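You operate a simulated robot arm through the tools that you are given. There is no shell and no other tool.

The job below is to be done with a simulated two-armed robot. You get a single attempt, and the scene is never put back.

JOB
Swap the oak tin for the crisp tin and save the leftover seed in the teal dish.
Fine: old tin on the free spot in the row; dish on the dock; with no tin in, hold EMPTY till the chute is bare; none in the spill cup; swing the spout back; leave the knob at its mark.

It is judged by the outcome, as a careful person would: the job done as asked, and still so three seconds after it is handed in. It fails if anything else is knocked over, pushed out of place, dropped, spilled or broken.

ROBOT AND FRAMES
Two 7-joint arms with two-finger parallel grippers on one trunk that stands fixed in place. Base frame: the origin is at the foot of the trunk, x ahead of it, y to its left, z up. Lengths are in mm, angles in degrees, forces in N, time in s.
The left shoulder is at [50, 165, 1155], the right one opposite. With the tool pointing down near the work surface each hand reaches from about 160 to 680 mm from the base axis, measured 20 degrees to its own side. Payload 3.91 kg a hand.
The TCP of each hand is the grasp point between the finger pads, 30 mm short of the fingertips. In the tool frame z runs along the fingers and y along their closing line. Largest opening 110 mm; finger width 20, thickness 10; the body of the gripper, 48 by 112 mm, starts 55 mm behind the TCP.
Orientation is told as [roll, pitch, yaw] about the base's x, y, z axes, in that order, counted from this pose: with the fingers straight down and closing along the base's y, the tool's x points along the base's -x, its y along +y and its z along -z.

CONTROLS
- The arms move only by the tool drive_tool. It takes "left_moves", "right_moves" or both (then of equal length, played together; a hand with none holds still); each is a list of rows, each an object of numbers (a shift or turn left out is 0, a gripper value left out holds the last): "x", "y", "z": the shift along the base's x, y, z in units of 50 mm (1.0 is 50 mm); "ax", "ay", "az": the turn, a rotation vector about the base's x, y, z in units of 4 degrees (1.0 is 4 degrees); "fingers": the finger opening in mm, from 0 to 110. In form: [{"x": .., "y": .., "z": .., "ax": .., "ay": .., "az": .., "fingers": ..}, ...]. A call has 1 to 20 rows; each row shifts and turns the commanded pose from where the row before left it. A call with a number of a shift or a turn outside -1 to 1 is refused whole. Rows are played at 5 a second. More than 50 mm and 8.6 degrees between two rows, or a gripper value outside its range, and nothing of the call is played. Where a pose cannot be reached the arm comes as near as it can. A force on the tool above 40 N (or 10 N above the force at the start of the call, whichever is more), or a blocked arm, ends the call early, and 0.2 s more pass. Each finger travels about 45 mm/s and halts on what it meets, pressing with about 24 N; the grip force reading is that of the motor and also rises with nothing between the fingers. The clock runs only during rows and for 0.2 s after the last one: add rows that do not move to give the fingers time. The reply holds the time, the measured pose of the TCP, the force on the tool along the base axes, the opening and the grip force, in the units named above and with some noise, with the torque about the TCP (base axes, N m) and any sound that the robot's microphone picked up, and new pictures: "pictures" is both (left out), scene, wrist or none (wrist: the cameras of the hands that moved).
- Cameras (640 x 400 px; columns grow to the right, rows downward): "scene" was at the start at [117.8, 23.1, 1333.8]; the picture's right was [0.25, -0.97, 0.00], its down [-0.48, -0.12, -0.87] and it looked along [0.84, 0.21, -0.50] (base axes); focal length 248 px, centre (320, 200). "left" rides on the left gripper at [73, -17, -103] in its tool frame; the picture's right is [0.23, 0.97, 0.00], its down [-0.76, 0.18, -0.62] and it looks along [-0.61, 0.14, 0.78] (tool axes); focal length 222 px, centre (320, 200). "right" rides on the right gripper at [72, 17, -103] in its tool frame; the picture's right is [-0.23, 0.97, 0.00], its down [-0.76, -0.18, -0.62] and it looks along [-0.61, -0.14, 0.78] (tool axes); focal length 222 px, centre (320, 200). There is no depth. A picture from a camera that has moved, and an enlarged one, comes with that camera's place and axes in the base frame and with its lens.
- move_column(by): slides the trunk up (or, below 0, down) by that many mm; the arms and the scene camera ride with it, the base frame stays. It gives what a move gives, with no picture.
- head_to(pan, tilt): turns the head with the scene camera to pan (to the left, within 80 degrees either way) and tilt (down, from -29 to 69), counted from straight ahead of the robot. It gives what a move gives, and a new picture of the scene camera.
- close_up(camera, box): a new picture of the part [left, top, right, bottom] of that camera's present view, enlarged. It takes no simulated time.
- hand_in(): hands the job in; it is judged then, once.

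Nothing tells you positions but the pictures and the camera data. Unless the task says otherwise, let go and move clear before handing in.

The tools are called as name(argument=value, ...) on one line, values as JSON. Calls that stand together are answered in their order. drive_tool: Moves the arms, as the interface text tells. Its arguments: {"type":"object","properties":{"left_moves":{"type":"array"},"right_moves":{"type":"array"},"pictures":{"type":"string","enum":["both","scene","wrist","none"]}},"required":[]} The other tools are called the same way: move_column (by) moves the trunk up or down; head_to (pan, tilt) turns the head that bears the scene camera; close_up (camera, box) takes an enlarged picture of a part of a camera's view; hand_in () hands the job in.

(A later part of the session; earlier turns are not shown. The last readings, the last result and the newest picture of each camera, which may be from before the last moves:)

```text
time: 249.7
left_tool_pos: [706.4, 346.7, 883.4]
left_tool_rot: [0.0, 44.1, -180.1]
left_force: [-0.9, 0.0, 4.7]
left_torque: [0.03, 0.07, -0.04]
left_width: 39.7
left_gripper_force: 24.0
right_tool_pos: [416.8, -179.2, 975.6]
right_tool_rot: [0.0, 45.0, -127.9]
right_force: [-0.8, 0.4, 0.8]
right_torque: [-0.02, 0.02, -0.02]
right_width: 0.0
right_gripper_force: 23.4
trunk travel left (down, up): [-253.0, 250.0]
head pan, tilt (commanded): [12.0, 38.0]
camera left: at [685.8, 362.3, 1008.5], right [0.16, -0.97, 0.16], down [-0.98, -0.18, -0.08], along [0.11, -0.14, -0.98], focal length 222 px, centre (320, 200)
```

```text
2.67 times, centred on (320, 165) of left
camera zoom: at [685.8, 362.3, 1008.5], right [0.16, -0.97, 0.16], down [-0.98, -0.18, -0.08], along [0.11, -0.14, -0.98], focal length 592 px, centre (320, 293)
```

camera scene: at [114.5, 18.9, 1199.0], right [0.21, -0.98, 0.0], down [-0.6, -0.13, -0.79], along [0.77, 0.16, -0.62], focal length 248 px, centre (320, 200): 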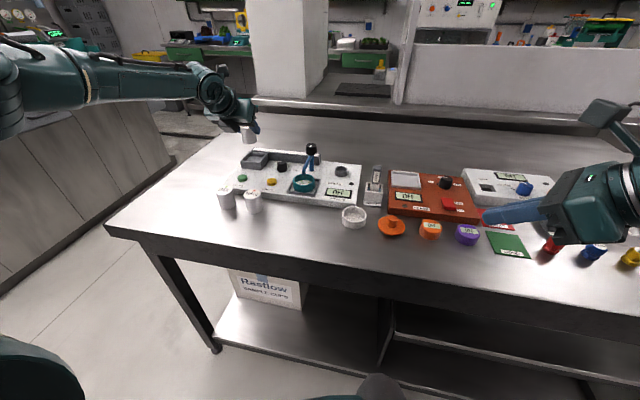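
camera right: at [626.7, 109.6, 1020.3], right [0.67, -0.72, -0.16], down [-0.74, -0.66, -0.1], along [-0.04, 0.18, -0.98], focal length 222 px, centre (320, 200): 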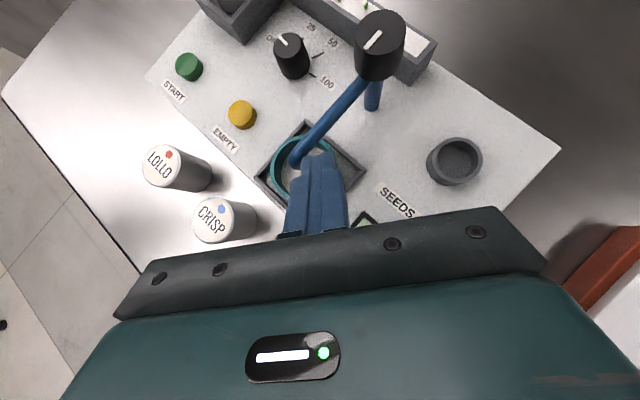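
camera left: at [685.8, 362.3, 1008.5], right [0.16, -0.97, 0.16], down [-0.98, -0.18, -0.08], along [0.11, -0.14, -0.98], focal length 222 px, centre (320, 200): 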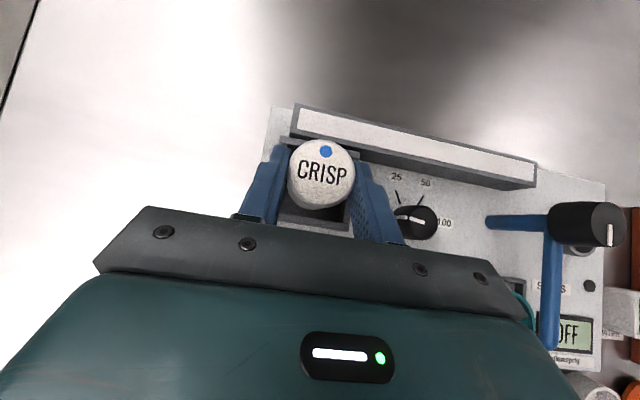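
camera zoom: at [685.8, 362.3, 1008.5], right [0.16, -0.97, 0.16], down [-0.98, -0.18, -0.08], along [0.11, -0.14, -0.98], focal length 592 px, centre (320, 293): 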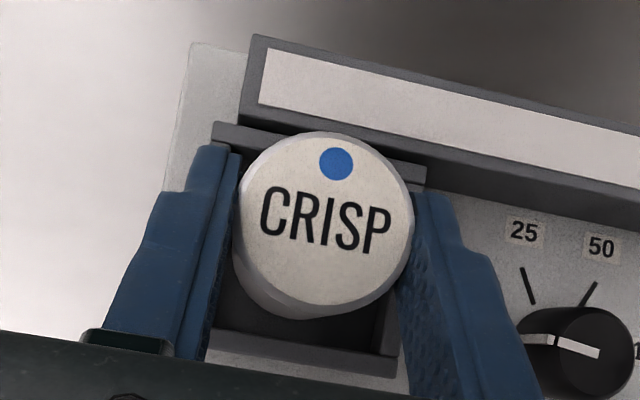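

The view now matches the original seat. I'll ease the pressure, open the fingers, and lift away.

drive_tool(left_moves=[{"z": 0.02}, {"fingers": 44}, {"fingers": 52}, {"fingers": 64}, {}, {}], pictures="none")

drive_tool(left_moves=[{"z": 0.3}, {"z": 0.7}, {"z": 0.5}, {"x": -0.8}, {"x": -0.8}, {"x": -0.4}, {}], pictures="both")

close_up(camera="left", box=[200, 40, 440, 190])

close_up(camera="scene", box=[190, 120, 350, 220])

```text
time: 251.1
left_tool_pos: [706.5, 346.5, 882.6]
left_tool_rot: [0.1, 44.0, -179.9]
left_force: [0.4, -0.3, -0.4]
left_torque: [0.03, 0.02, 0.0]
left_width: 64.1
left_gripper_force: 0.0
right_tool_pos: [416.3, -178.6, 975.7]
right_tool_rot: [0.0, 45.1, -127.8]
right_force: [-0.3, 0.9, 0.6]
right_torque: [0.01, -0.03, -0.02]
right_width: 0.0
right_gripper_force: 24.4
trunk travel left (down, up): [-253.0, 250.0]
head pan, tilt (commanded): [12.0, 38.0]
```

```text
time: 252.7
left_tool_pos: [604.5, 347.1, 956.5]
left_tool_rot: [0.0, 44.0, -179.8]
left_force: [0.0, 0.0, 0.8]
left_torque: [0.01, 0.0, 0.01]
left_width: 64.0
left_gripper_force: 0.1
right_tool_pos: [415.9, -180.1, 974.9]
right_tool_rot: [0.0, 44.9, -127.9]
right_force: [-0.7, -0.6, -1.0]
right_torque: [0.01, 0.02, 0.03]
right_width: 0.1
right_gripper_force: 23.5
trunk travel left (down, up): [-253.0, 250.0]
head pan, tilt (commanded): [12.0, 38.0]
camera scene: at [114.5, 18.8, 1199.0], right [0.21, -0.98, 0.0], down [-0.6, -0.13, -0.79], along [0.77, 0.16, -0.62], focal length 248 px, centre (320, 200)
camera left: at [584.1, 363.7, 1082.2], right [0.16, -0.97, 0.16], down [-0.98, -0.18, -0.08], along [0.11, -0.14, -0.98], focal length 222 px, centre (320, 200)
```

scene: 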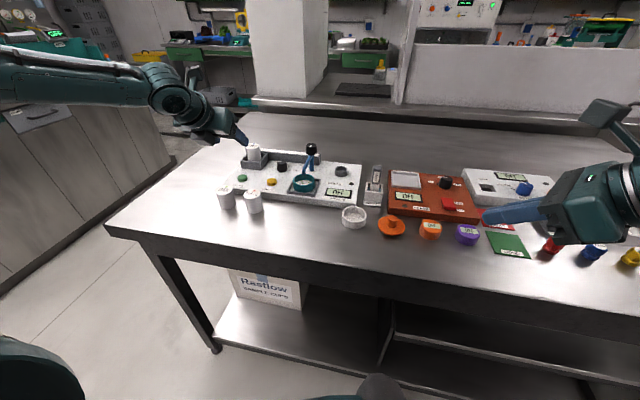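
left: 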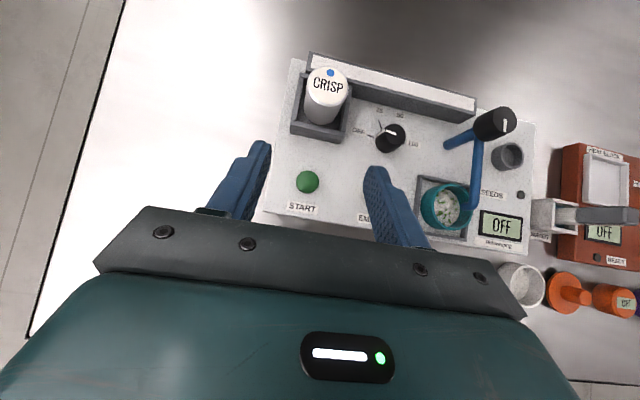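

```text
2.67 times, centred on (320, 115) of left
camera zoom: at [584.1, 363.7, 1082.2], right [0.16, -0.97, 0.16], down [-0.98, -0.18, -0.08], along [0.11, -0.14, -0.98], focal length 592 px, centre (320, 427)
```

zoom: 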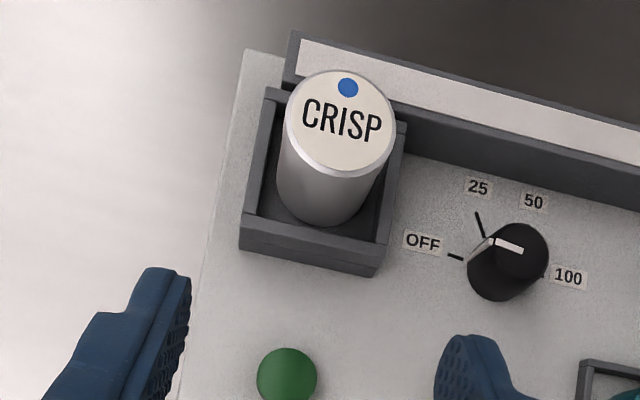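

```text
4.00 times, centred on (270, 170) of scene
camera zoom: at [114.5, 18.8, 1199.0], right [0.21, -0.98, 0.0], down [-0.6, -0.13, -0.79], along [0.77, 0.16, -0.62], focal length 993 px, centre (520, 320)
```

zoom: 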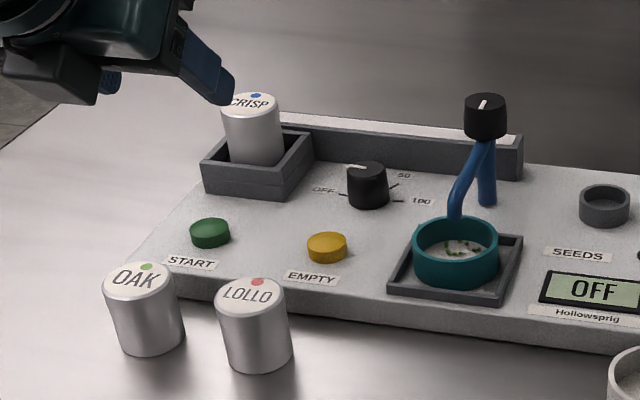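

The crisp tin is seated upright in the hopper. Now I need to swing the spout back, pushing with the left hand's closed fingers from the front left. For reach I'll lower the trunk, so I'll raise both hands first.

drive_tool(left_moves=[{"x": -0.8, "z": 0.4, "fingers": 0}, {"x": -0.7, "z": 0.6}, {"z": 0.9}, {"z": 0.9}, {"z": 0.3}, {}], right_moves=[{"z": 0.8}, {"z": 0.8}, {"z": 0.8}, {"z": 0.6}, {}, {}], pictures="none")

move_column(by=-140)

head_to(pan=15, tilt=30)

```text
time: 254.1
left_tool_pos: [529.5, 346.8, 1112.4]
left_tool_rot: [0.0, 43.9, -180.0]
left_force: [-0.9, -0.6, 0.0]
left_torque: [0.03, 0.0, 0.03]
left_width: 0.1
left_gripper_force: 24.5
right_tool_pos: [416.7, -177.3, 1126.9]
right_tool_rot: [-0.1, 44.8, -127.9]
right_force: [1.3, -0.1, 0.5]
right_torque: [0.01, 0.01, -0.01]
right_width: 0.1
right_gripper_force: 24.1
trunk travel left (down, up): [-253.0, 250.0]
head pan, tilt (commanded): [12.0, 38.0]
```

```text
time: 255.8
left_tool_pos: [529.6, 347.4, 973.3]
left_tool_rot: [0.1, 44.0, -180.0]
left_force: [-0.5, 0.5, 0.6]
left_torque: [-0.03, -0.01, 0.0]
left_width: 0.2
left_gripper_force: 24.3
right_tool_pos: [415.9, -176.3, 985.5]
right_tool_rot: [-0.1, 45.0, -127.9]
right_force: [0.0, -1.2, 0.5]
right_torque: [0.02, -0.02, -0.01]
right_width: 0.0
right_gripper_force: 23.8
trunk travel left (down, up): [-113.0, 390.0]
head pan, tilt (commanded): [12.0, 38.0]
```

```text
time: 256.5
left_tool_pos: [529.3, 348.6, 973.0]
left_tool_rot: [0.0, 44.1, -179.8]
left_force: [-0.1, -0.4, 0.2]
left_torque: [-0.02, -0.01, 0.0]
left_width: 0.0
left_gripper_force: 23.8
right_tool_pos: [416.8, -176.7, 985.9]
right_tool_rot: [-0.1, 44.9, -127.9]
right_force: [0.0, -0.3, -1.2]
right_torque: [-0.01, 0.02, -0.04]
right_width: 0.0
right_gripper_force: 23.8
trunk travel left (down, up): [-113.0, 390.0]
head pan, tilt (commanded): [15.0, 30.0]
camera scene: at [117.4, 24.2, 1071.3], right [0.26, -0.97, 0.0], down [-0.48, -0.13, -0.87], along [0.84, 0.22, -0.5], focal length 248 px, centre (320, 200)
```

scene: 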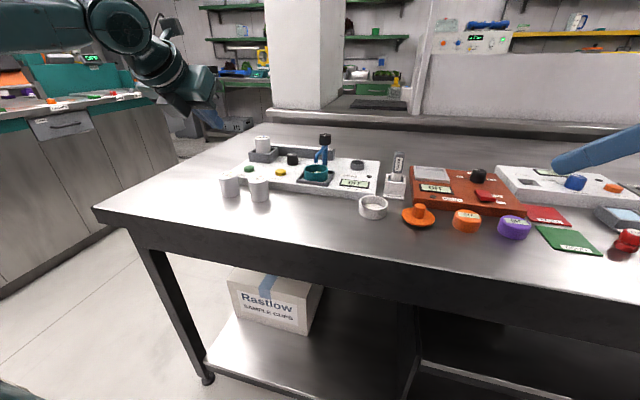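

Both hands are clear. I'll turn the left hand to point forward-right and tilt it to 60° for the push.

drive_tool(left_moves=[{"az": -1}, {"az": -1}, {"az": -1}, {"az": -1}, {"az": -1}, {"az": -1}, {"az": -1}, {"az": -1}, {"az": -0.75}, {"ax": -0.574, "ay": -0.819}, {"ax": -0.574, "ay": -0.819}, {"ax": -0.574, "ay": -0.819}, {"ax": -0.574, "ay": -0.819}, {}], pictures="both")

```text
time: 259.5
left_tool_pos: [485.6, 267.3, 961.3]
left_tool_rot: [0.1, 60.1, 145.5]
left_force: [-0.8, 1.0, 0.4]
left_torque: [0.0, 0.01, 0.02]
left_width: 0.0
left_gripper_force: 23.8
left hand out of reach, approached as far as the arm can: row 5, 6, 7, 8, 9, 13
right_tool_pos: [417.4, -177.3, 985.7]
right_tool_rot: [-0.1, 44.9, -127.8]
right_force: [0.2, -0.1, 0.7]
right_torque: [0.02, 0.0, 0.02]
right_width: 0.3
right_gripper_force: 24.1
trunk travel left (down, up): [-113.0, 390.0]
head pan, tilt (commanded): [15.0, 30.0]
camera scene: at [117.4, 24.3, 1071.4], right [0.26, -0.97, 0.0], down [-0.48, -0.13, -0.87], along [0.84, 0.22, -0.5], focal length 248 px, centre (320, 200)
camera left: at [451.6, 311.3, 1076.8], right [-0.46, -0.87, 0.2], down [-0.86, 0.38, -0.35], along [0.23, -0.33, -0.92], focal length 222 px, centre (320, 200)
```

scene: 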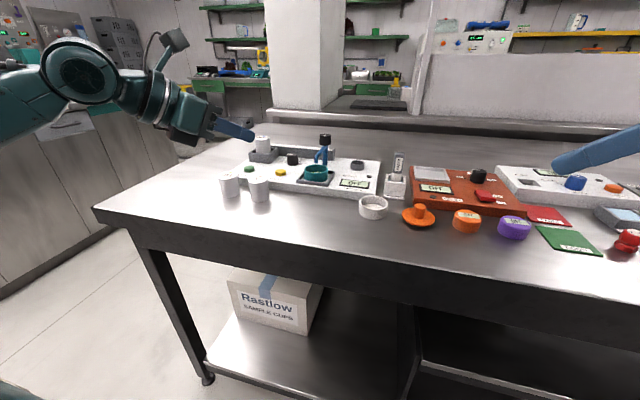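
left: 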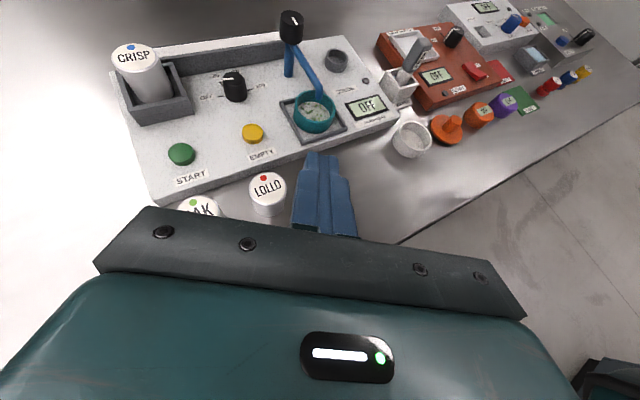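

The wrist limit pulled the hand a little, but its orientation is right. I'll move toward the starting point left of the spout, staying high, and see if it's reachable.

drive_tool(left_moves=[{"x": 0.68, "y": -0.24, "z": -0.1}, {"x": 0.68, "y": -0.24, "z": -0.1}, {"x": 0.68, "y": -0.24, "z": -0.15}, {"x": 0.7, "y": -0.23, "z": -0.2}, {}], pictures="both")

close_up(camera="left", box=[200, 20, 440, 170])

```text
time: 260.7
left_tool_pos: [611.9, 198.6, 931.2]
left_tool_rot: [0.0, 59.9, 145.4]
left_force: [0.3, 0.0, -0.3]
left_torque: [0.03, -0.02, 0.01]
left_width: 0.1
left_gripper_force: 23.8
left hand out of reach, approached as far as the arm can: row 2, 3, 4
right_tool_pos: [416.7, -177.7, 986.3]
right_tool_rot: [-0.1, 45.1, -127.9]
right_force: [0.6, -0.4, 0.3]
right_torque: [0.0, 0.0, -0.01]
right_width: 0.0
right_gripper_force: 23.3
trunk travel left (down, up): [-113.0, 390.0]
head pan, tilt (commanded): [15.0, 30.0]
camera scene: at [117.6, 24.1, 1071.3], right [0.26, -0.97, 0.0], down [-0.48, -0.13, -0.87], along [0.84, 0.22, -0.5], focal length 248 px, centre (320, 200)
camera left: at [577.0, 243.8, 1045.9], right [-0.46, -0.87, 0.2], down [-0.86, 0.38, -0.35], along [0.23, -0.33, -0.92], focal length 222 px, centre (320, 200)
```

scene: 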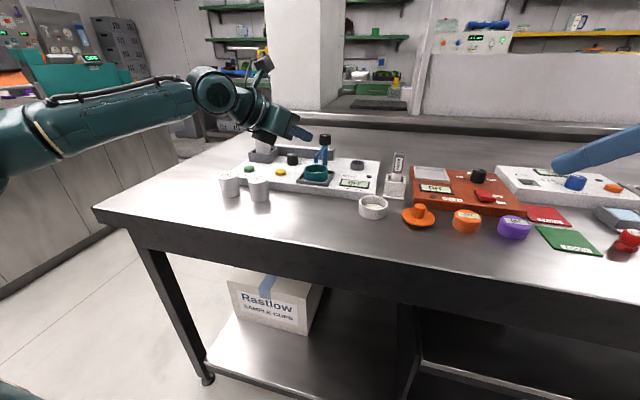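
left: 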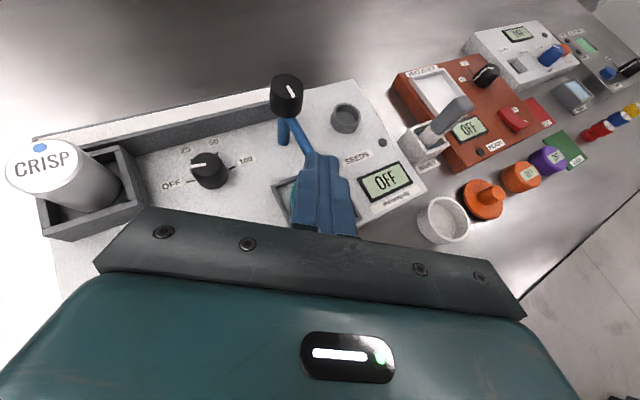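

```text
2.67 times, centred on (320, 95) of left
camera zoom: at [577.0, 243.8, 1045.9], right [-0.46, -0.87, 0.2], down [-0.86, 0.38, -0.35], along [0.23, -0.33, -0.92], focal length 592 px, centre (320, 480)
```

zoom: 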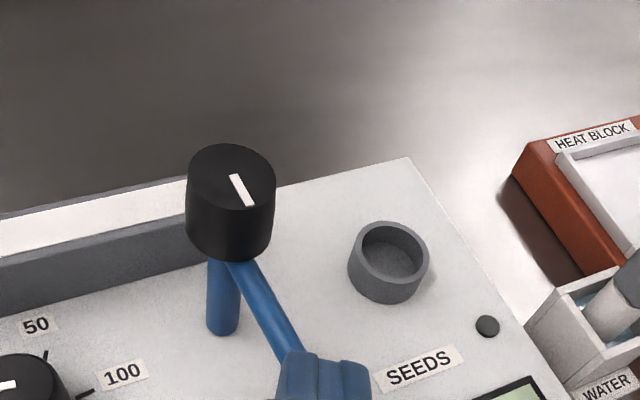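

At this turn the wrist limit keeps pulling the hand inward. I'll reduce the turn to about 20° and set up beside the spout from there.

drive_tool(left_moves=[{"az": 1}, {"az": 1}, {"az": 1}, {"az": 0.5}, {"x": 0.16, "y": 0.16}, {}], pictures="both")

close_up(camera="left", box=[200, 60, 440, 210])

close_up(camera="scene", box=[250, 110, 378, 190])

```text
time: 262.1
left_tool_pos: [619.3, 208.9, 931.8]
left_tool_rot: [0.0, 59.9, 159.1]
left_force: [-0.3, 0.4, 0.0]
left_torque: [0.03, -0.02, 0.03]
left_width: 0.0
left_gripper_force: 23.6
right_tool_pos: [417.0, -177.9, 986.8]
right_tool_rot: [-0.1, 44.9, -127.9]
right_force: [-0.7, -0.2, 0.6]
right_torque: [-0.04, -0.01, 0.0]
right_width: 0.1
right_gripper_force: 24.2
trunk travel left (down, up): [-113.0, 390.0]
head pan, tilt (commanded): [15.0, 30.0]
camera scene: at [117.5, 24.3, 1071.3], right [0.26, -0.97, 0.0], down [-0.48, -0.13, -0.87], along [0.84, 0.22, -0.5], focal length 248 px, centre (320, 200)
camera left: at [575.3, 244.3, 1047.2], right [-0.24, -0.95, 0.2], down [-0.92, 0.16, -0.35], along [0.3, -0.27, -0.92], focal length 222 px, centre (320, 200)
```

scene: 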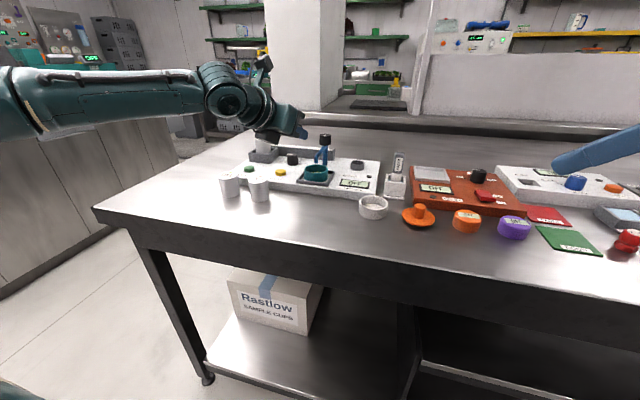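
left: 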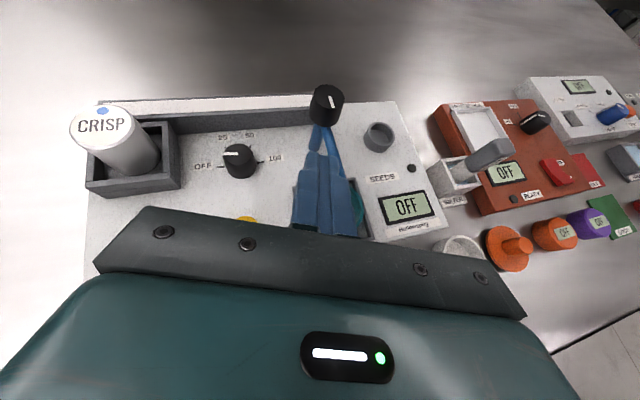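

```text
2.67 times, centred on (320, 135) of left
camera zoom: at [575.3, 244.3, 1047.2], right [-0.24, -0.95, 0.2], down [-0.92, 0.16, -0.35], along [0.3, -0.27, -0.92], focal length 592 px, centre (320, 373)
```

zoom: 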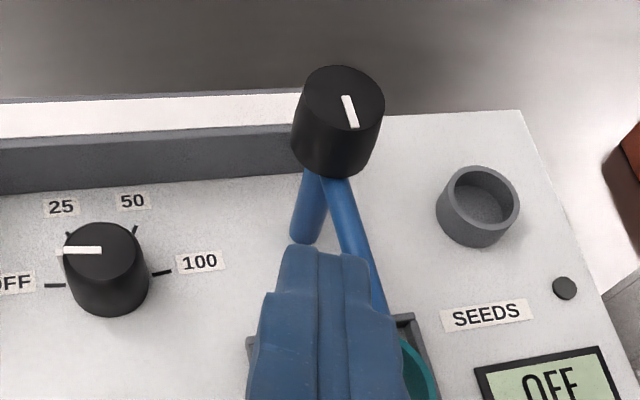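

```text
5.00 times, centred on (314, 150) of scene
camera zoom: at [117.5, 24.3, 1071.3], right [0.26, -0.97, 0.0], down [-0.48, -0.13, -0.87], along [0.84, 0.22, -0.5], focal length 1241 px, centre (350, 450)
```

zoom: 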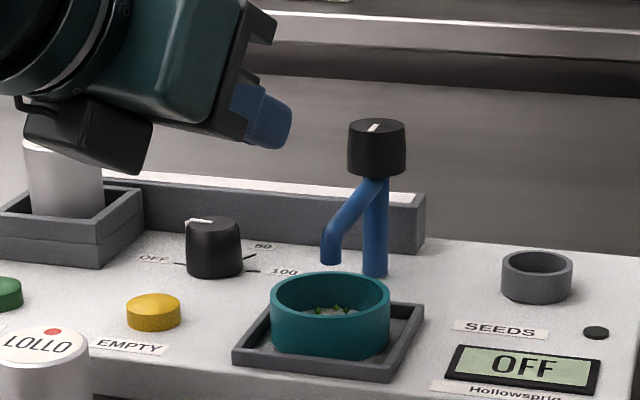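

This pose is reachable, with the fingertips left of the spout arm. I'll lower them to the tube's height.

drive_tool(left_moves=[{"z": -0.4}, {"z": -0.44}, {}], pictures="wrist")

close_up(camera="left", box=[200, 60, 440, 210])

close_up(camera="scene", box=[250, 110, 378, 190])

```text
time: 262.9
left_tool_pos: [619.5, 208.0, 890.2]
left_tool_rot: [0.0, 60.0, 159.0]
left_force: [0.2, 1.3, 0.3]
left_torque: [0.01, -0.01, -0.02]
left_width: 0.0
left_gripper_force: 23.8
right_tool_pos: [417.0, -176.8, 985.9]
right_tool_rot: [-0.1, 44.9, -127.9]
right_force: [1.0, -0.6, 0.5]
right_torque: [0.0, -0.01, -0.05]
right_width: 0.0
right_gripper_force: 24.2
trunk travel left (down, up): [-113.0, 390.0]
head pan, tilt (commanded): [15.0, 30.0]
camera left: at [575.3, 243.3, 1005.4], right [-0.24, -0.95, 0.2], down [-0.92, 0.16, -0.35], along [0.3, -0.27, -0.92], focal length 222 px, centre (320, 200)
```

left: 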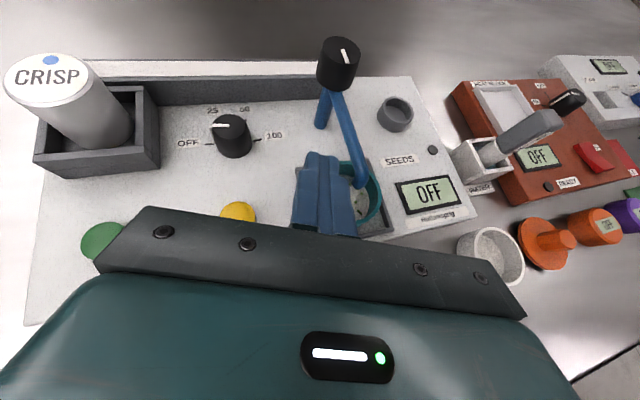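

```text
2.67 times, centred on (320, 135) of left
camera zoom: at [575.3, 243.3, 1005.4], right [-0.24, -0.95, 0.2], down [-0.92, 0.16, -0.35], along [0.3, -0.27, -0.92], focal length 592 px, centre (320, 373)
```

zoom: 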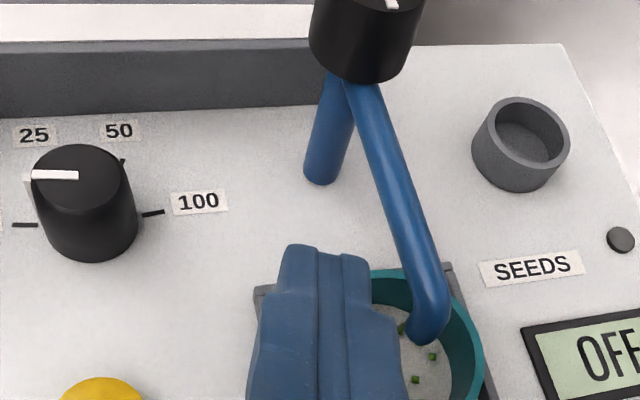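

```text
5.00 times, centred on (314, 150) of scene
camera zoom: at [117.5, 24.2, 1071.3], right [0.26, -0.97, 0.0], down [-0.48, -0.13, -0.87], along [0.84, 0.22, -0.5], focal length 1241 px, centre (350, 450)
```

zoom: 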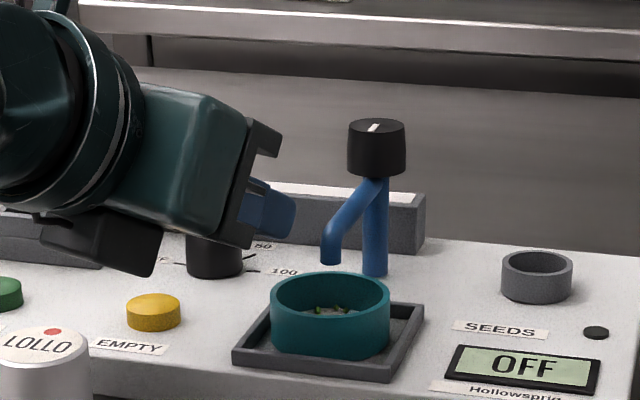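

The fingertips sit just left of the tube. I'll push it back along the arc in steps.

drive_tool(left_moves=[{"x": -0.01, "y": -0.13}, {"x": -0.01, "y": -0.14}, {"x": -0.01, "y": -0.15}, {"x": -0.01, "y": -0.15}, {"x": 0.004, "y": -0.116}, {"x": 0.004, "y": -0.116}, {}], pictures="wrist")

close_up(camera="left", box=[200, 60, 440, 210])

close_up(camera="scene", box=[250, 110, 378, 190])

```text
time: 264.5
left_tool_pos: [617.6, 168.8, 889.8]
left_tool_rot: [0.0, 60.0, 159.1]
left_force: [-0.1, 0.5, 0.2]
left_torque: [0.03, 0.0, 0.0]
left_width: 0.0
left_gripper_force: 23.9
right_tool_pos: [415.5, -177.1, 986.4]
right_tool_rot: [-0.1, 44.9, -127.9]
right_force: [0.7, 0.3, -0.1]
right_torque: [-0.02, -0.01, 0.02]
right_width: 0.1
right_gripper_force: 24.1
trunk travel left (down, up): [-113.0, 390.0]
head pan, tilt (commanded): [15.0, 30.0]
camera left: at [573.8, 204.7, 1004.8], right [-0.24, -0.95, 0.2], down [-0.92, 0.16, -0.35], along [0.3, -0.27, -0.92], focal length 222 px, centre (320, 200)
```

left: 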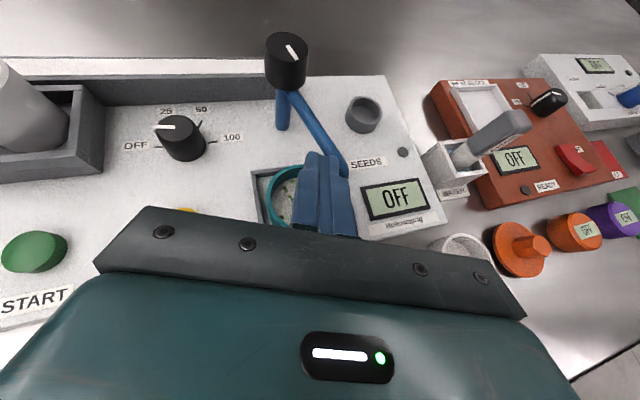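

```text
2.67 times, centred on (320, 135) of left
camera zoom: at [573.8, 204.7, 1004.8], right [-0.24, -0.95, 0.2], down [-0.92, 0.16, -0.35], along [0.3, -0.27, -0.92], focal length 592 px, centre (320, 373)
```

zoom: 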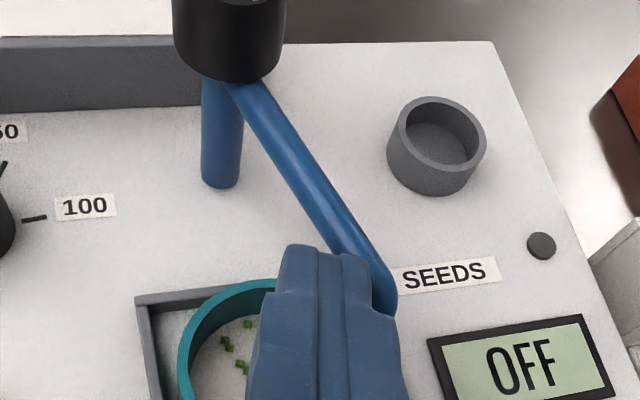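

```text
5.00 times, centred on (314, 150) of scene
camera zoom: at [117.5, 24.2, 1071.3], right [0.26, -0.97, 0.0], down [-0.48, -0.13, -0.87], along [0.84, 0.22, -0.5], focal length 1241 px, centre (350, 450)
```

zoom: 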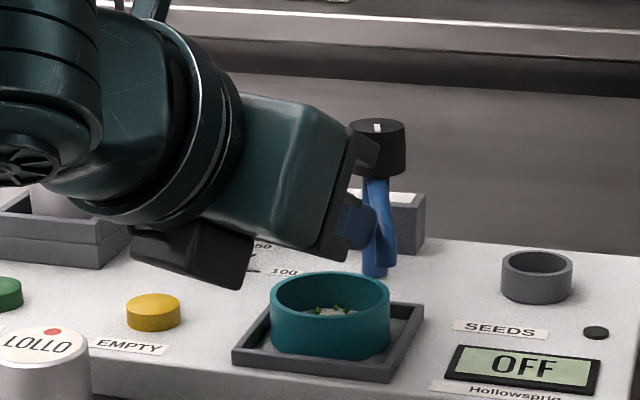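

The spout follows. I'll continue around the arc.

drive_tool(left_moves=[{"x": 0.024, "y": -0.114}, {"x": 0.024, "y": -0.114}, {"x": 0.044, "y": -0.108}, {"x": 0.044, "y": -0.108}, {"x": 0.061, "y": -0.099}, {"x": 0.061, "y": -0.099}, {}], pictures="wrist")

close_up(camera="left", box=[200, 60, 440, 210])

close_up(camera="scene", box=[250, 110, 378, 190])

```text
time: 266.1
left_tool_pos: [630.4, 137.8, 890.8]
left_tool_rot: [0.1, 60.0, 159.0]
left_force: [0.4, -0.3, 0.8]
left_torque: [0.01, 0.01, 0.03]
left_width: 0.0
left_gripper_force: 24.2
right_tool_pos: [415.8, -177.9, 986.4]
right_tool_rot: [-0.1, 45.0, -127.9]
right_force: [-0.3, -0.1, 0.3]
right_torque: [0.0, 0.0, 0.01]
right_width: 0.0
right_gripper_force: 24.1
trunk travel left (down, up): [-113.0, 390.0]
head pan, tilt (commanded): [15.0, 30.0]
camera left: at [586.3, 172.5, 1005.5], right [-0.24, -0.95, 0.2], down [-0.92, 0.16, -0.35], along [0.3, -0.27, -0.92], focal length 222 px, centre (320, 200)
```

left: 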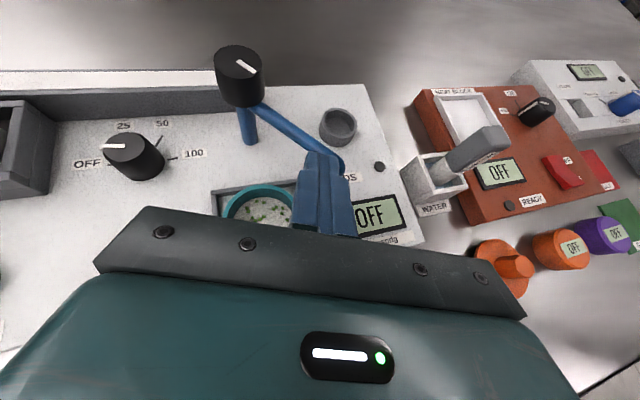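

```text
2.67 times, centred on (320, 135) of left
camera zoom: at [586.3, 172.5, 1005.5], right [-0.24, -0.95, 0.2], down [-0.92, 0.16, -0.35], along [0.3, -0.27, -0.92], focal length 592 px, centre (320, 373)
```

zoom: 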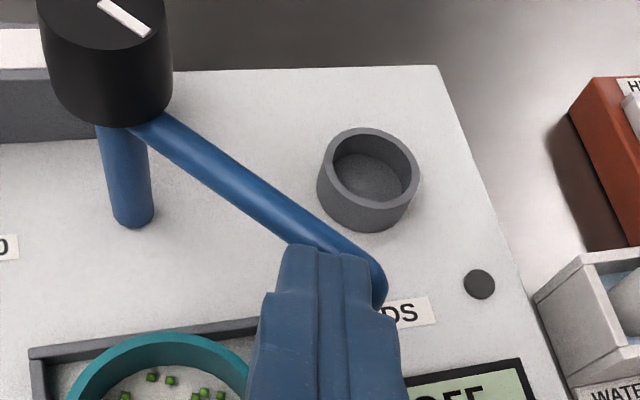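

```text
5.00 times, centred on (314, 150) of scene
camera zoom: at [117.5, 24.2, 1071.3], right [0.26, -0.97, 0.0], down [-0.48, -0.13, -0.87], along [0.84, 0.22, -0.5], focal length 1241 px, centre (350, 450)
```

zoom: 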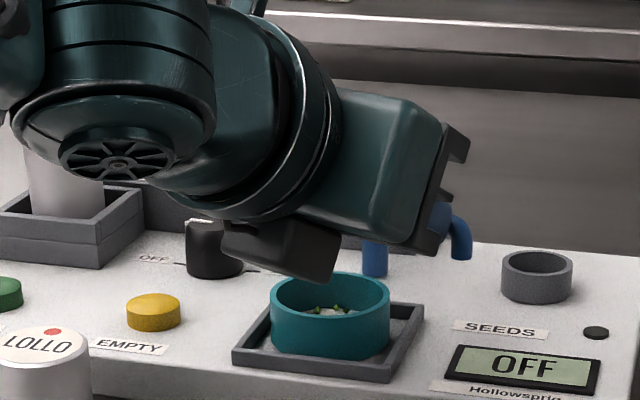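

The spout is past halfway back. I'll continue, gently turning the hand for reach.

drive_tool(left_moves=[{"x": 0.087, "y": -0.069, "az": -0.5}, {"x": 0.087, "y": -0.069, "az": -0.5}, {"x": 0.101, "y": -0.055, "az": -0.5}, {"x": 0.101, "y": -0.055, "az": -0.5}, {}], pictures="wrist")

close_up(camera="left", box=[200, 60, 440, 210])

close_up(camera="scene", box=[270, 110, 398, 190])

```text
time: 267.3
left_tool_pos: [647.8, 124.6, 890.2]
left_tool_rot: [-0.1, 60.1, 151.1]
left_force: [0.1, 0.6, 0.7]
left_torque: [0.01, -0.01, 0.03]
left_width: 0.1
left_gripper_force: 23.6
right_tool_pos: [415.5, -177.5, 986.6]
right_tool_rot: [-0.1, 44.9, -127.9]
right_force: [-0.2, 0.4, -0.5]
right_torque: [0.0, -0.02, -0.01]
right_width: 0.0
right_gripper_force: 23.9
trunk travel left (down, up): [-113.0, 390.0]
head pan, tilt (commanded): [15.0, 30.0]
camera left: at [609.5, 165.2, 1005.2], right [-0.37, -0.91, 0.2], down [-0.89, 0.29, -0.35], along [0.26, -0.31, -0.92], focal length 222 px, centre (320, 200)
```

left: 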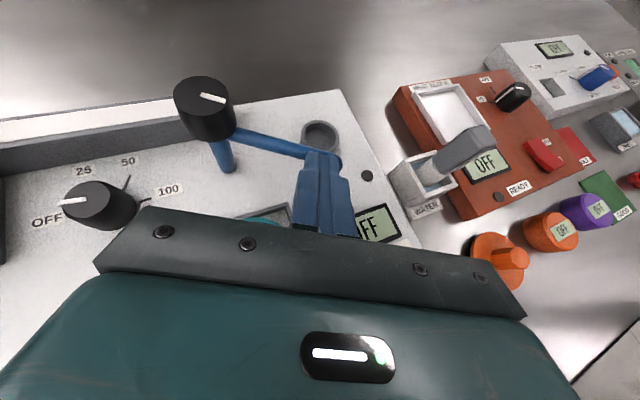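

```text
2.67 times, centred on (320, 135) of left
camera zoom: at [609.5, 165.2, 1005.2], right [-0.37, -0.91, 0.2], down [-0.89, 0.29, -0.35], along [0.26, -0.31, -0.92], focal length 592 px, centre (320, 373)
```

zoom: 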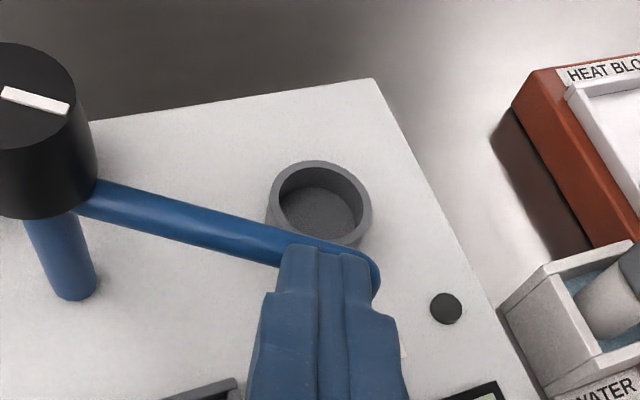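

```text
5.00 times, centred on (334, 150) of scene
camera zoom: at [117.5, 24.3, 1071.3], right [0.26, -0.97, 0.0], down [-0.48, -0.13, -0.87], along [0.84, 0.22, -0.5], focal length 1241 px, centre (250, 450)
```

zoom: 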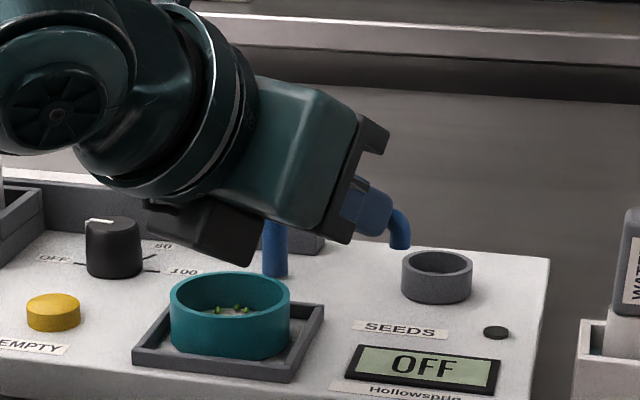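

Nearly home. I'll do the next few mm and compare with the cup.

drive_tool(left_moves=[{"x": 0.111, "y": -0.037, "az": -0.5}, {"x": 0.111, "y": -0.037, "az": -0.5}, {"x": 0.11, "y": -0.02, "az": -0.5}, {}], pictures="wrist")

close_up(camera="left", box=[200, 60, 440, 210])

close_up(camera="scene", box=[270, 110, 398, 190])

```text
time: 268.3
left_tool_pos: [665.0, 122.4, 888.9]
left_tool_rot: [0.1, 60.1, 145.2]
left_force: [1.9, -0.2, 0.4]
left_torque: [-0.03, -0.01, 0.0]
left_width: 0.2
left_gripper_force: 23.9
right_tool_pos: [416.5, -176.8, 986.6]
right_tool_rot: [-0.1, 44.9, -127.9]
right_force: [0.1, 0.2, 0.0]
right_torque: [0.03, 0.02, 0.03]
right_width: 0.0
right_gripper_force: 24.2
trunk travel left (down, up): [-113.0, 390.0]
head pan, tilt (commanded): [15.0, 30.0]
camera left: at [631.0, 165.5, 1004.7], right [-0.46, -0.86, 0.2], down [-0.86, 0.38, -0.35], along [0.22, -0.33, -0.92], focal length 222 px, centre (320, 200)
```

left: 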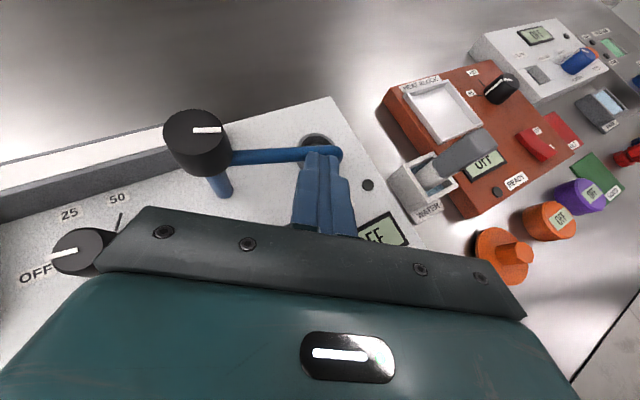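

```text
2.67 times, centred on (320, 135) of left
camera zoom: at [631.0, 165.5, 1004.7], right [-0.46, -0.86, 0.2], down [-0.86, 0.38, -0.35], along [0.22, -0.33, -0.92], focal length 592 px, centre (320, 373)
```

zoom: 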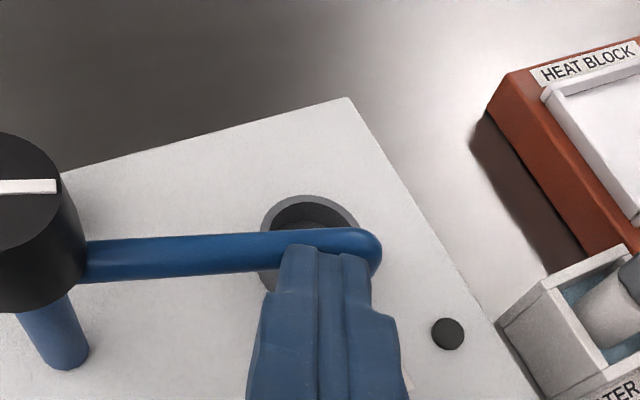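

```text
5.00 times, centred on (334, 150) of scene
camera zoom: at [117.5, 24.3, 1071.3], right [0.26, -0.97, 0.0], down [-0.48, -0.13, -0.87], along [0.84, 0.22, -0.5], focal length 1241 px, centre (250, 450)
```

zoom: 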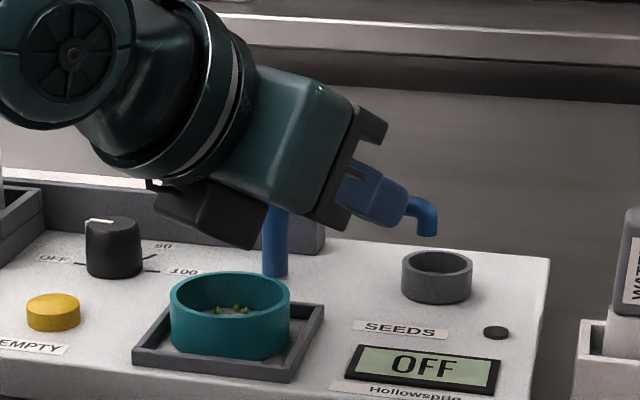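

The outlet is about 10° short of the cup. I'll push the last bit in small steps.

drive_tool(left_moves=[{"x": 0.07, "y": -0.02}, {"x": 0.06, "y": -0.015}, {}], pictures="wrist")

close_up(camera="left", box=[140, 60, 420, 235])

close_up(camera="scene", box=[310, 120, 390, 170])

```text
time: 269.1
left_tool_pos: [671.8, 118.0, 890.0]
left_tool_rot: [0.0, 60.0, 145.1]
left_force: [-0.4, -0.1, -0.3]
left_torque: [0.0, 0.01, 0.04]
left_width: 0.1
left_gripper_force: 23.8
right_tool_pos: [415.7, -176.2, 985.4]
right_tool_rot: [-0.1, 45.0, -127.9]
right_force: [-0.5, 0.2, -0.3]
right_torque: [-0.01, -0.02, -0.01]
right_width: 0.0
right_gripper_force: 23.8
trunk travel left (down, up): [-113.0, 390.0]
head pan, tilt (commanded): [15.0, 30.0]
camera left: at [637.2, 162.9, 1005.0], right [-0.46, -0.86, 0.2], down [-0.86, 0.38, -0.35], along [0.22, -0.33, -0.92], focal length 222 px, centre (320, 200)
```

left: 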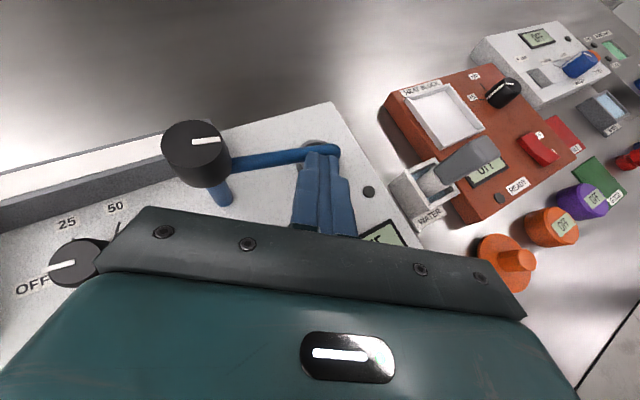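

```text
2.29 times, centred on (280, 148) of left
camera zoom: at [637.2, 162.9, 1005.0], right [-0.46, -0.86, 0.2], down [-0.86, 0.38, -0.35], along [0.22, -0.33, -0.92], focal length 508 px, centre (411, 320)
```

zoom: 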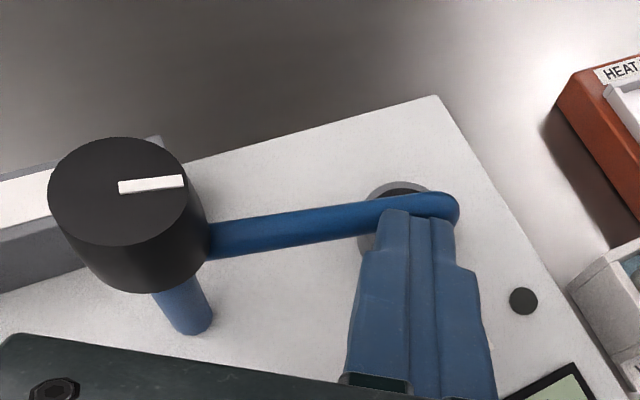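

```text
8.00 times, centred on (350, 145) of scene
camera zoom: at [117.5, 24.3, 1071.3], right [0.26, -0.97, 0.0], down [-0.48, -0.13, -0.87], along [0.84, 0.22, -0.5], focal length 1986 px, centre (80, 640)
```

zoom: 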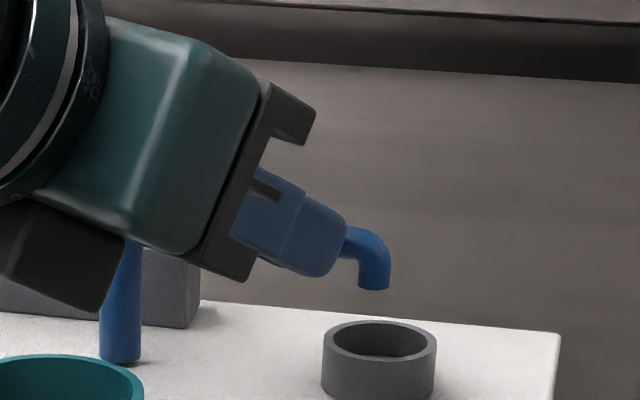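

The tube still reads about 9° short of its start. I'll push 9 mm more and re-measure.

drive_tool(left_moves=[{"x": 0.06, "y": -0.012}, {"x": 0.06, "y": -0.01}, {"x": 0.06, "y": -0.008}, {}], pictures="wrist")

close_up(camera="left", box=[140, 60, 420, 235])

close_up(camera="scene", box=[310, 120, 390, 170])

```text
time: 270.1
left_tool_pos: [680.3, 117.0, 890.3]
left_tool_rot: [0.0, 60.0, 145.1]
left_force: [0.1, -0.2, 0.1]
left_torque: [-0.02, 0.0, 0.01]
left_width: 0.0
left_gripper_force: 24.4
right_tool_pos: [415.7, -177.1, 986.5]
right_tool_rot: [-0.1, 45.0, -127.9]
right_force: [0.6, -0.5, 0.0]
right_torque: [0.0, -0.03, -0.02]
right_width: 0.0
right_gripper_force: 23.9
trunk travel left (down, up): [-113.0, 390.0]
head pan, tilt (commanded): [15.0, 30.0]
camera left: at [646.2, 161.2, 1005.2], right [-0.46, -0.86, 0.2], down [-0.86, 0.38, -0.35], along [0.23, -0.33, -0.92], focal length 222 px, centre (320, 200)
```

left: 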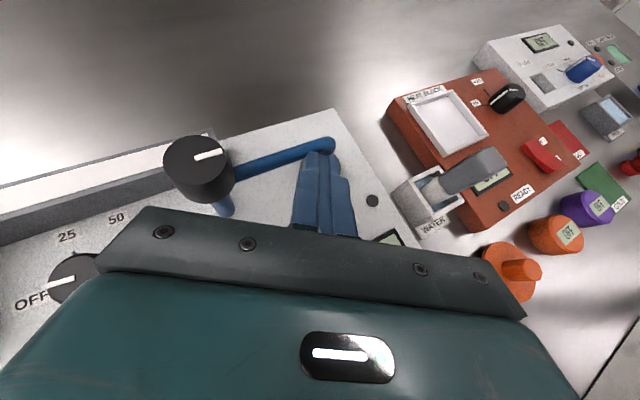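

```text
2.29 times, centred on (280, 148) of left
camera zoom: at [646.2, 161.2, 1005.2], right [-0.46, -0.86, 0.2], down [-0.86, 0.38, -0.35], along [0.23, -0.33, -0.92], focal length 508 px, centre (411, 320)
```

zoom: 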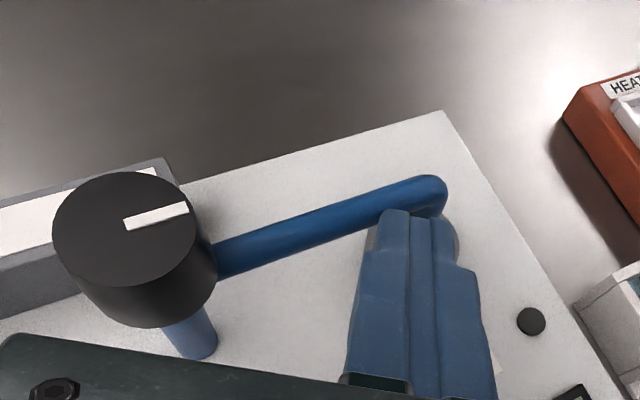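

```text
8.00 times, centred on (350, 145) of scene
camera zoom: at [117.5, 24.3, 1071.3], right [0.26, -0.97, 0.0], down [-0.48, -0.13, -0.87], along [0.84, 0.22, -0.5], focal length 1986 px, centre (80, 640)
```

zoom: 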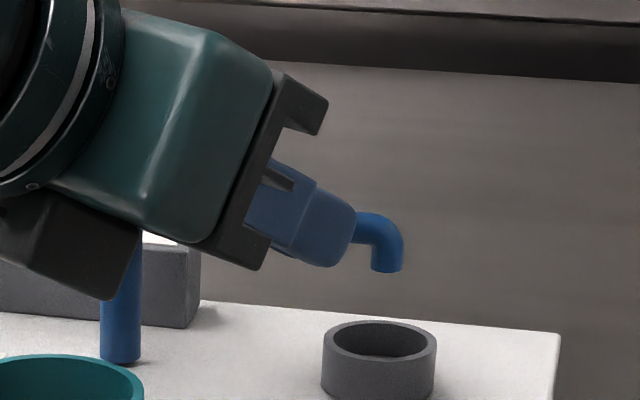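

The spout arm now reads within about 1–2° of its starting direction, over the cup. I'll back the left hand away, raise everything, and compare with the first pictures.

drive_tool(left_moves=[{"x": -0.25, "y": 0.1}, {"x": -0.5, "y": 0.3, "z": 0.3}, {"x": -0.5, "y": 0.3, "z": 0.6}, {"x": -0.5, "y": 0.4, "z": 0.6}, {"x": -0.6, "y": 0.5, "z": 0.4}, {"x": -0.6, "y": 0.6}, {"x": -0.6, "y": 0.6}, {"x": -0.6, "y": 0.5}, {}], pictures="none")

move_column(by=262)

head_to(pan=20, tilt=40)

close_up(camera="scene", box=[240, 140, 440, 265])

close_up(camera="scene", box=[326, 162, 396, 206])

```text
time: 272.1
left_tool_pos: [468.7, 274.2, 986.4]
left_tool_rot: [-0.1, 59.8, 145.4]
left_force: [-0.6, -1.4, 0.1]
left_torque: [0.03, 0.03, 0.01]
left_width: 0.2
left_gripper_force: 24.2
left hand out of reach, approached as far as the arm can: row 8
right_tool_pos: [417.1, -177.6, 986.3]
right_tool_rot: [-0.1, 45.0, -128.0]
right_force: [0.0, -0.5, 1.0]
right_torque: [-0.01, -0.01, -0.03]
right_width: 0.0
right_gripper_force: 23.8
trunk travel left (down, up): [-113.0, 390.0]
head pan, tilt (commanded): [15.0, 30.0]
```

```text
time: 274.7
left_tool_pos: [468.9, 273.5, 1248.7]
left_tool_rot: [0.1, 60.0, 145.3]
left_force: [0.5, 0.5, 0.6]
left_torque: [0.06, 0.01, -0.01]
left_width: 0.0
left_gripper_force: 23.5
right_tool_pos: [416.9, -177.4, 1248.3]
right_tool_rot: [0.0, 44.9, -127.9]
right_force: [0.7, 0.6, 0.1]
right_torque: [0.03, -0.02, -0.02]
right_width: 0.0
right_gripper_force: 24.0
trunk travel left (down, up): [-375.0, 128.0]
head pan, tilt (commanded): [15.0, 30.0]
```

```text
time: 275.5
left_tool_pos: [468.7, 273.8, 1248.2]
left_tool_rot: [0.1, 59.9, 145.4]
left_force: [0.6, 0.0, -0.5]
left_torque: [0.0, 0.0, -0.03]
left_width: 0.1
left_gripper_force: 24.6
right_tool_pos: [416.4, -177.3, 1248.1]
right_tool_rot: [-0.1, 45.0, -127.9]
right_force: [0.4, 0.1, -0.5]
right_torque: [0.01, 0.04, 0.0]
right_width: 0.0
right_gripper_force: 24.0
trunk travel left (down, up): [-375.0, 128.0]
head pan, tilt (commanded): [20.0, 40.0]
camera scene: at [110.0, 29.9, 1318.0], right [0.34, -0.94, 0.0], down [-0.6, -0.22, -0.77], along [0.72, 0.26, -0.64], focal length 248 px, centre (320, 200)
```

scene: 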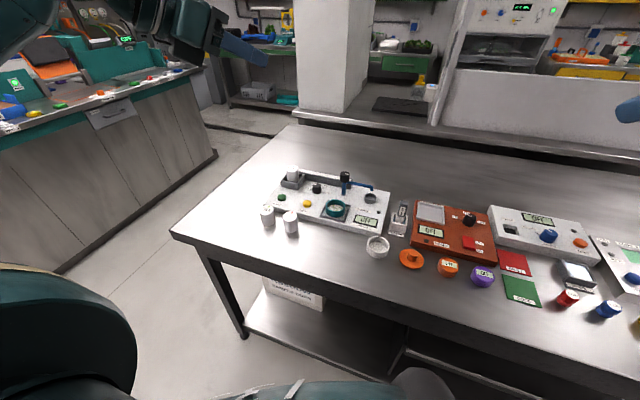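

```text
3.20 times, centred on (340, 202) of scene
camera zoom: at [110.0, 29.9, 1318.0], right [0.34, -0.94, 0.0], down [-0.6, -0.22, -0.77], along [0.72, 0.26, -0.64], focal length 794 px, centre (256, 192)
```

zoom: 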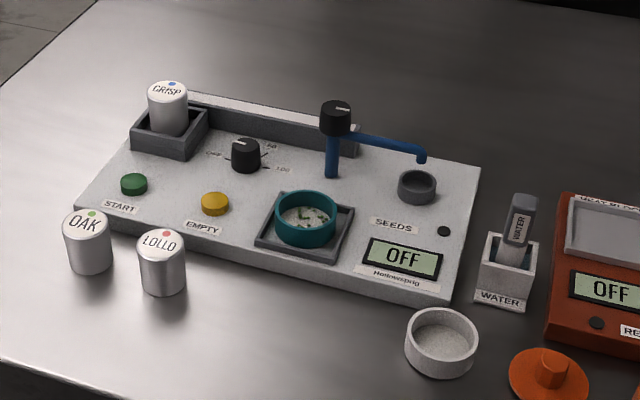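

```text
9.09 times, centred on (361, 184) of scene
camera zoom: at [110.0, 29.9, 1318.0], right [0.34, -0.94, 0.0], down [-0.6, -0.22, -0.77], along [0.72, 0.26, -0.64], focal length 2257 px, centre (-53, 346)
```

zoom: 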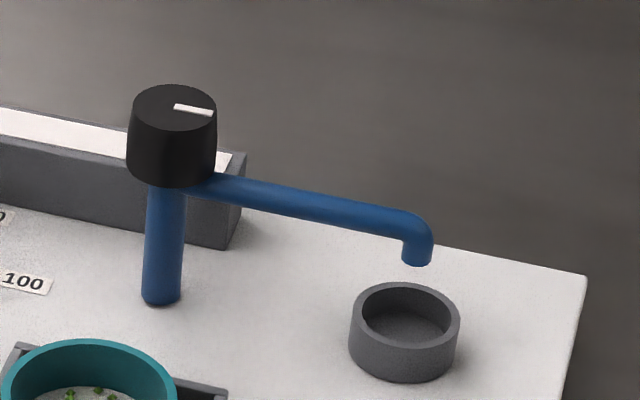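

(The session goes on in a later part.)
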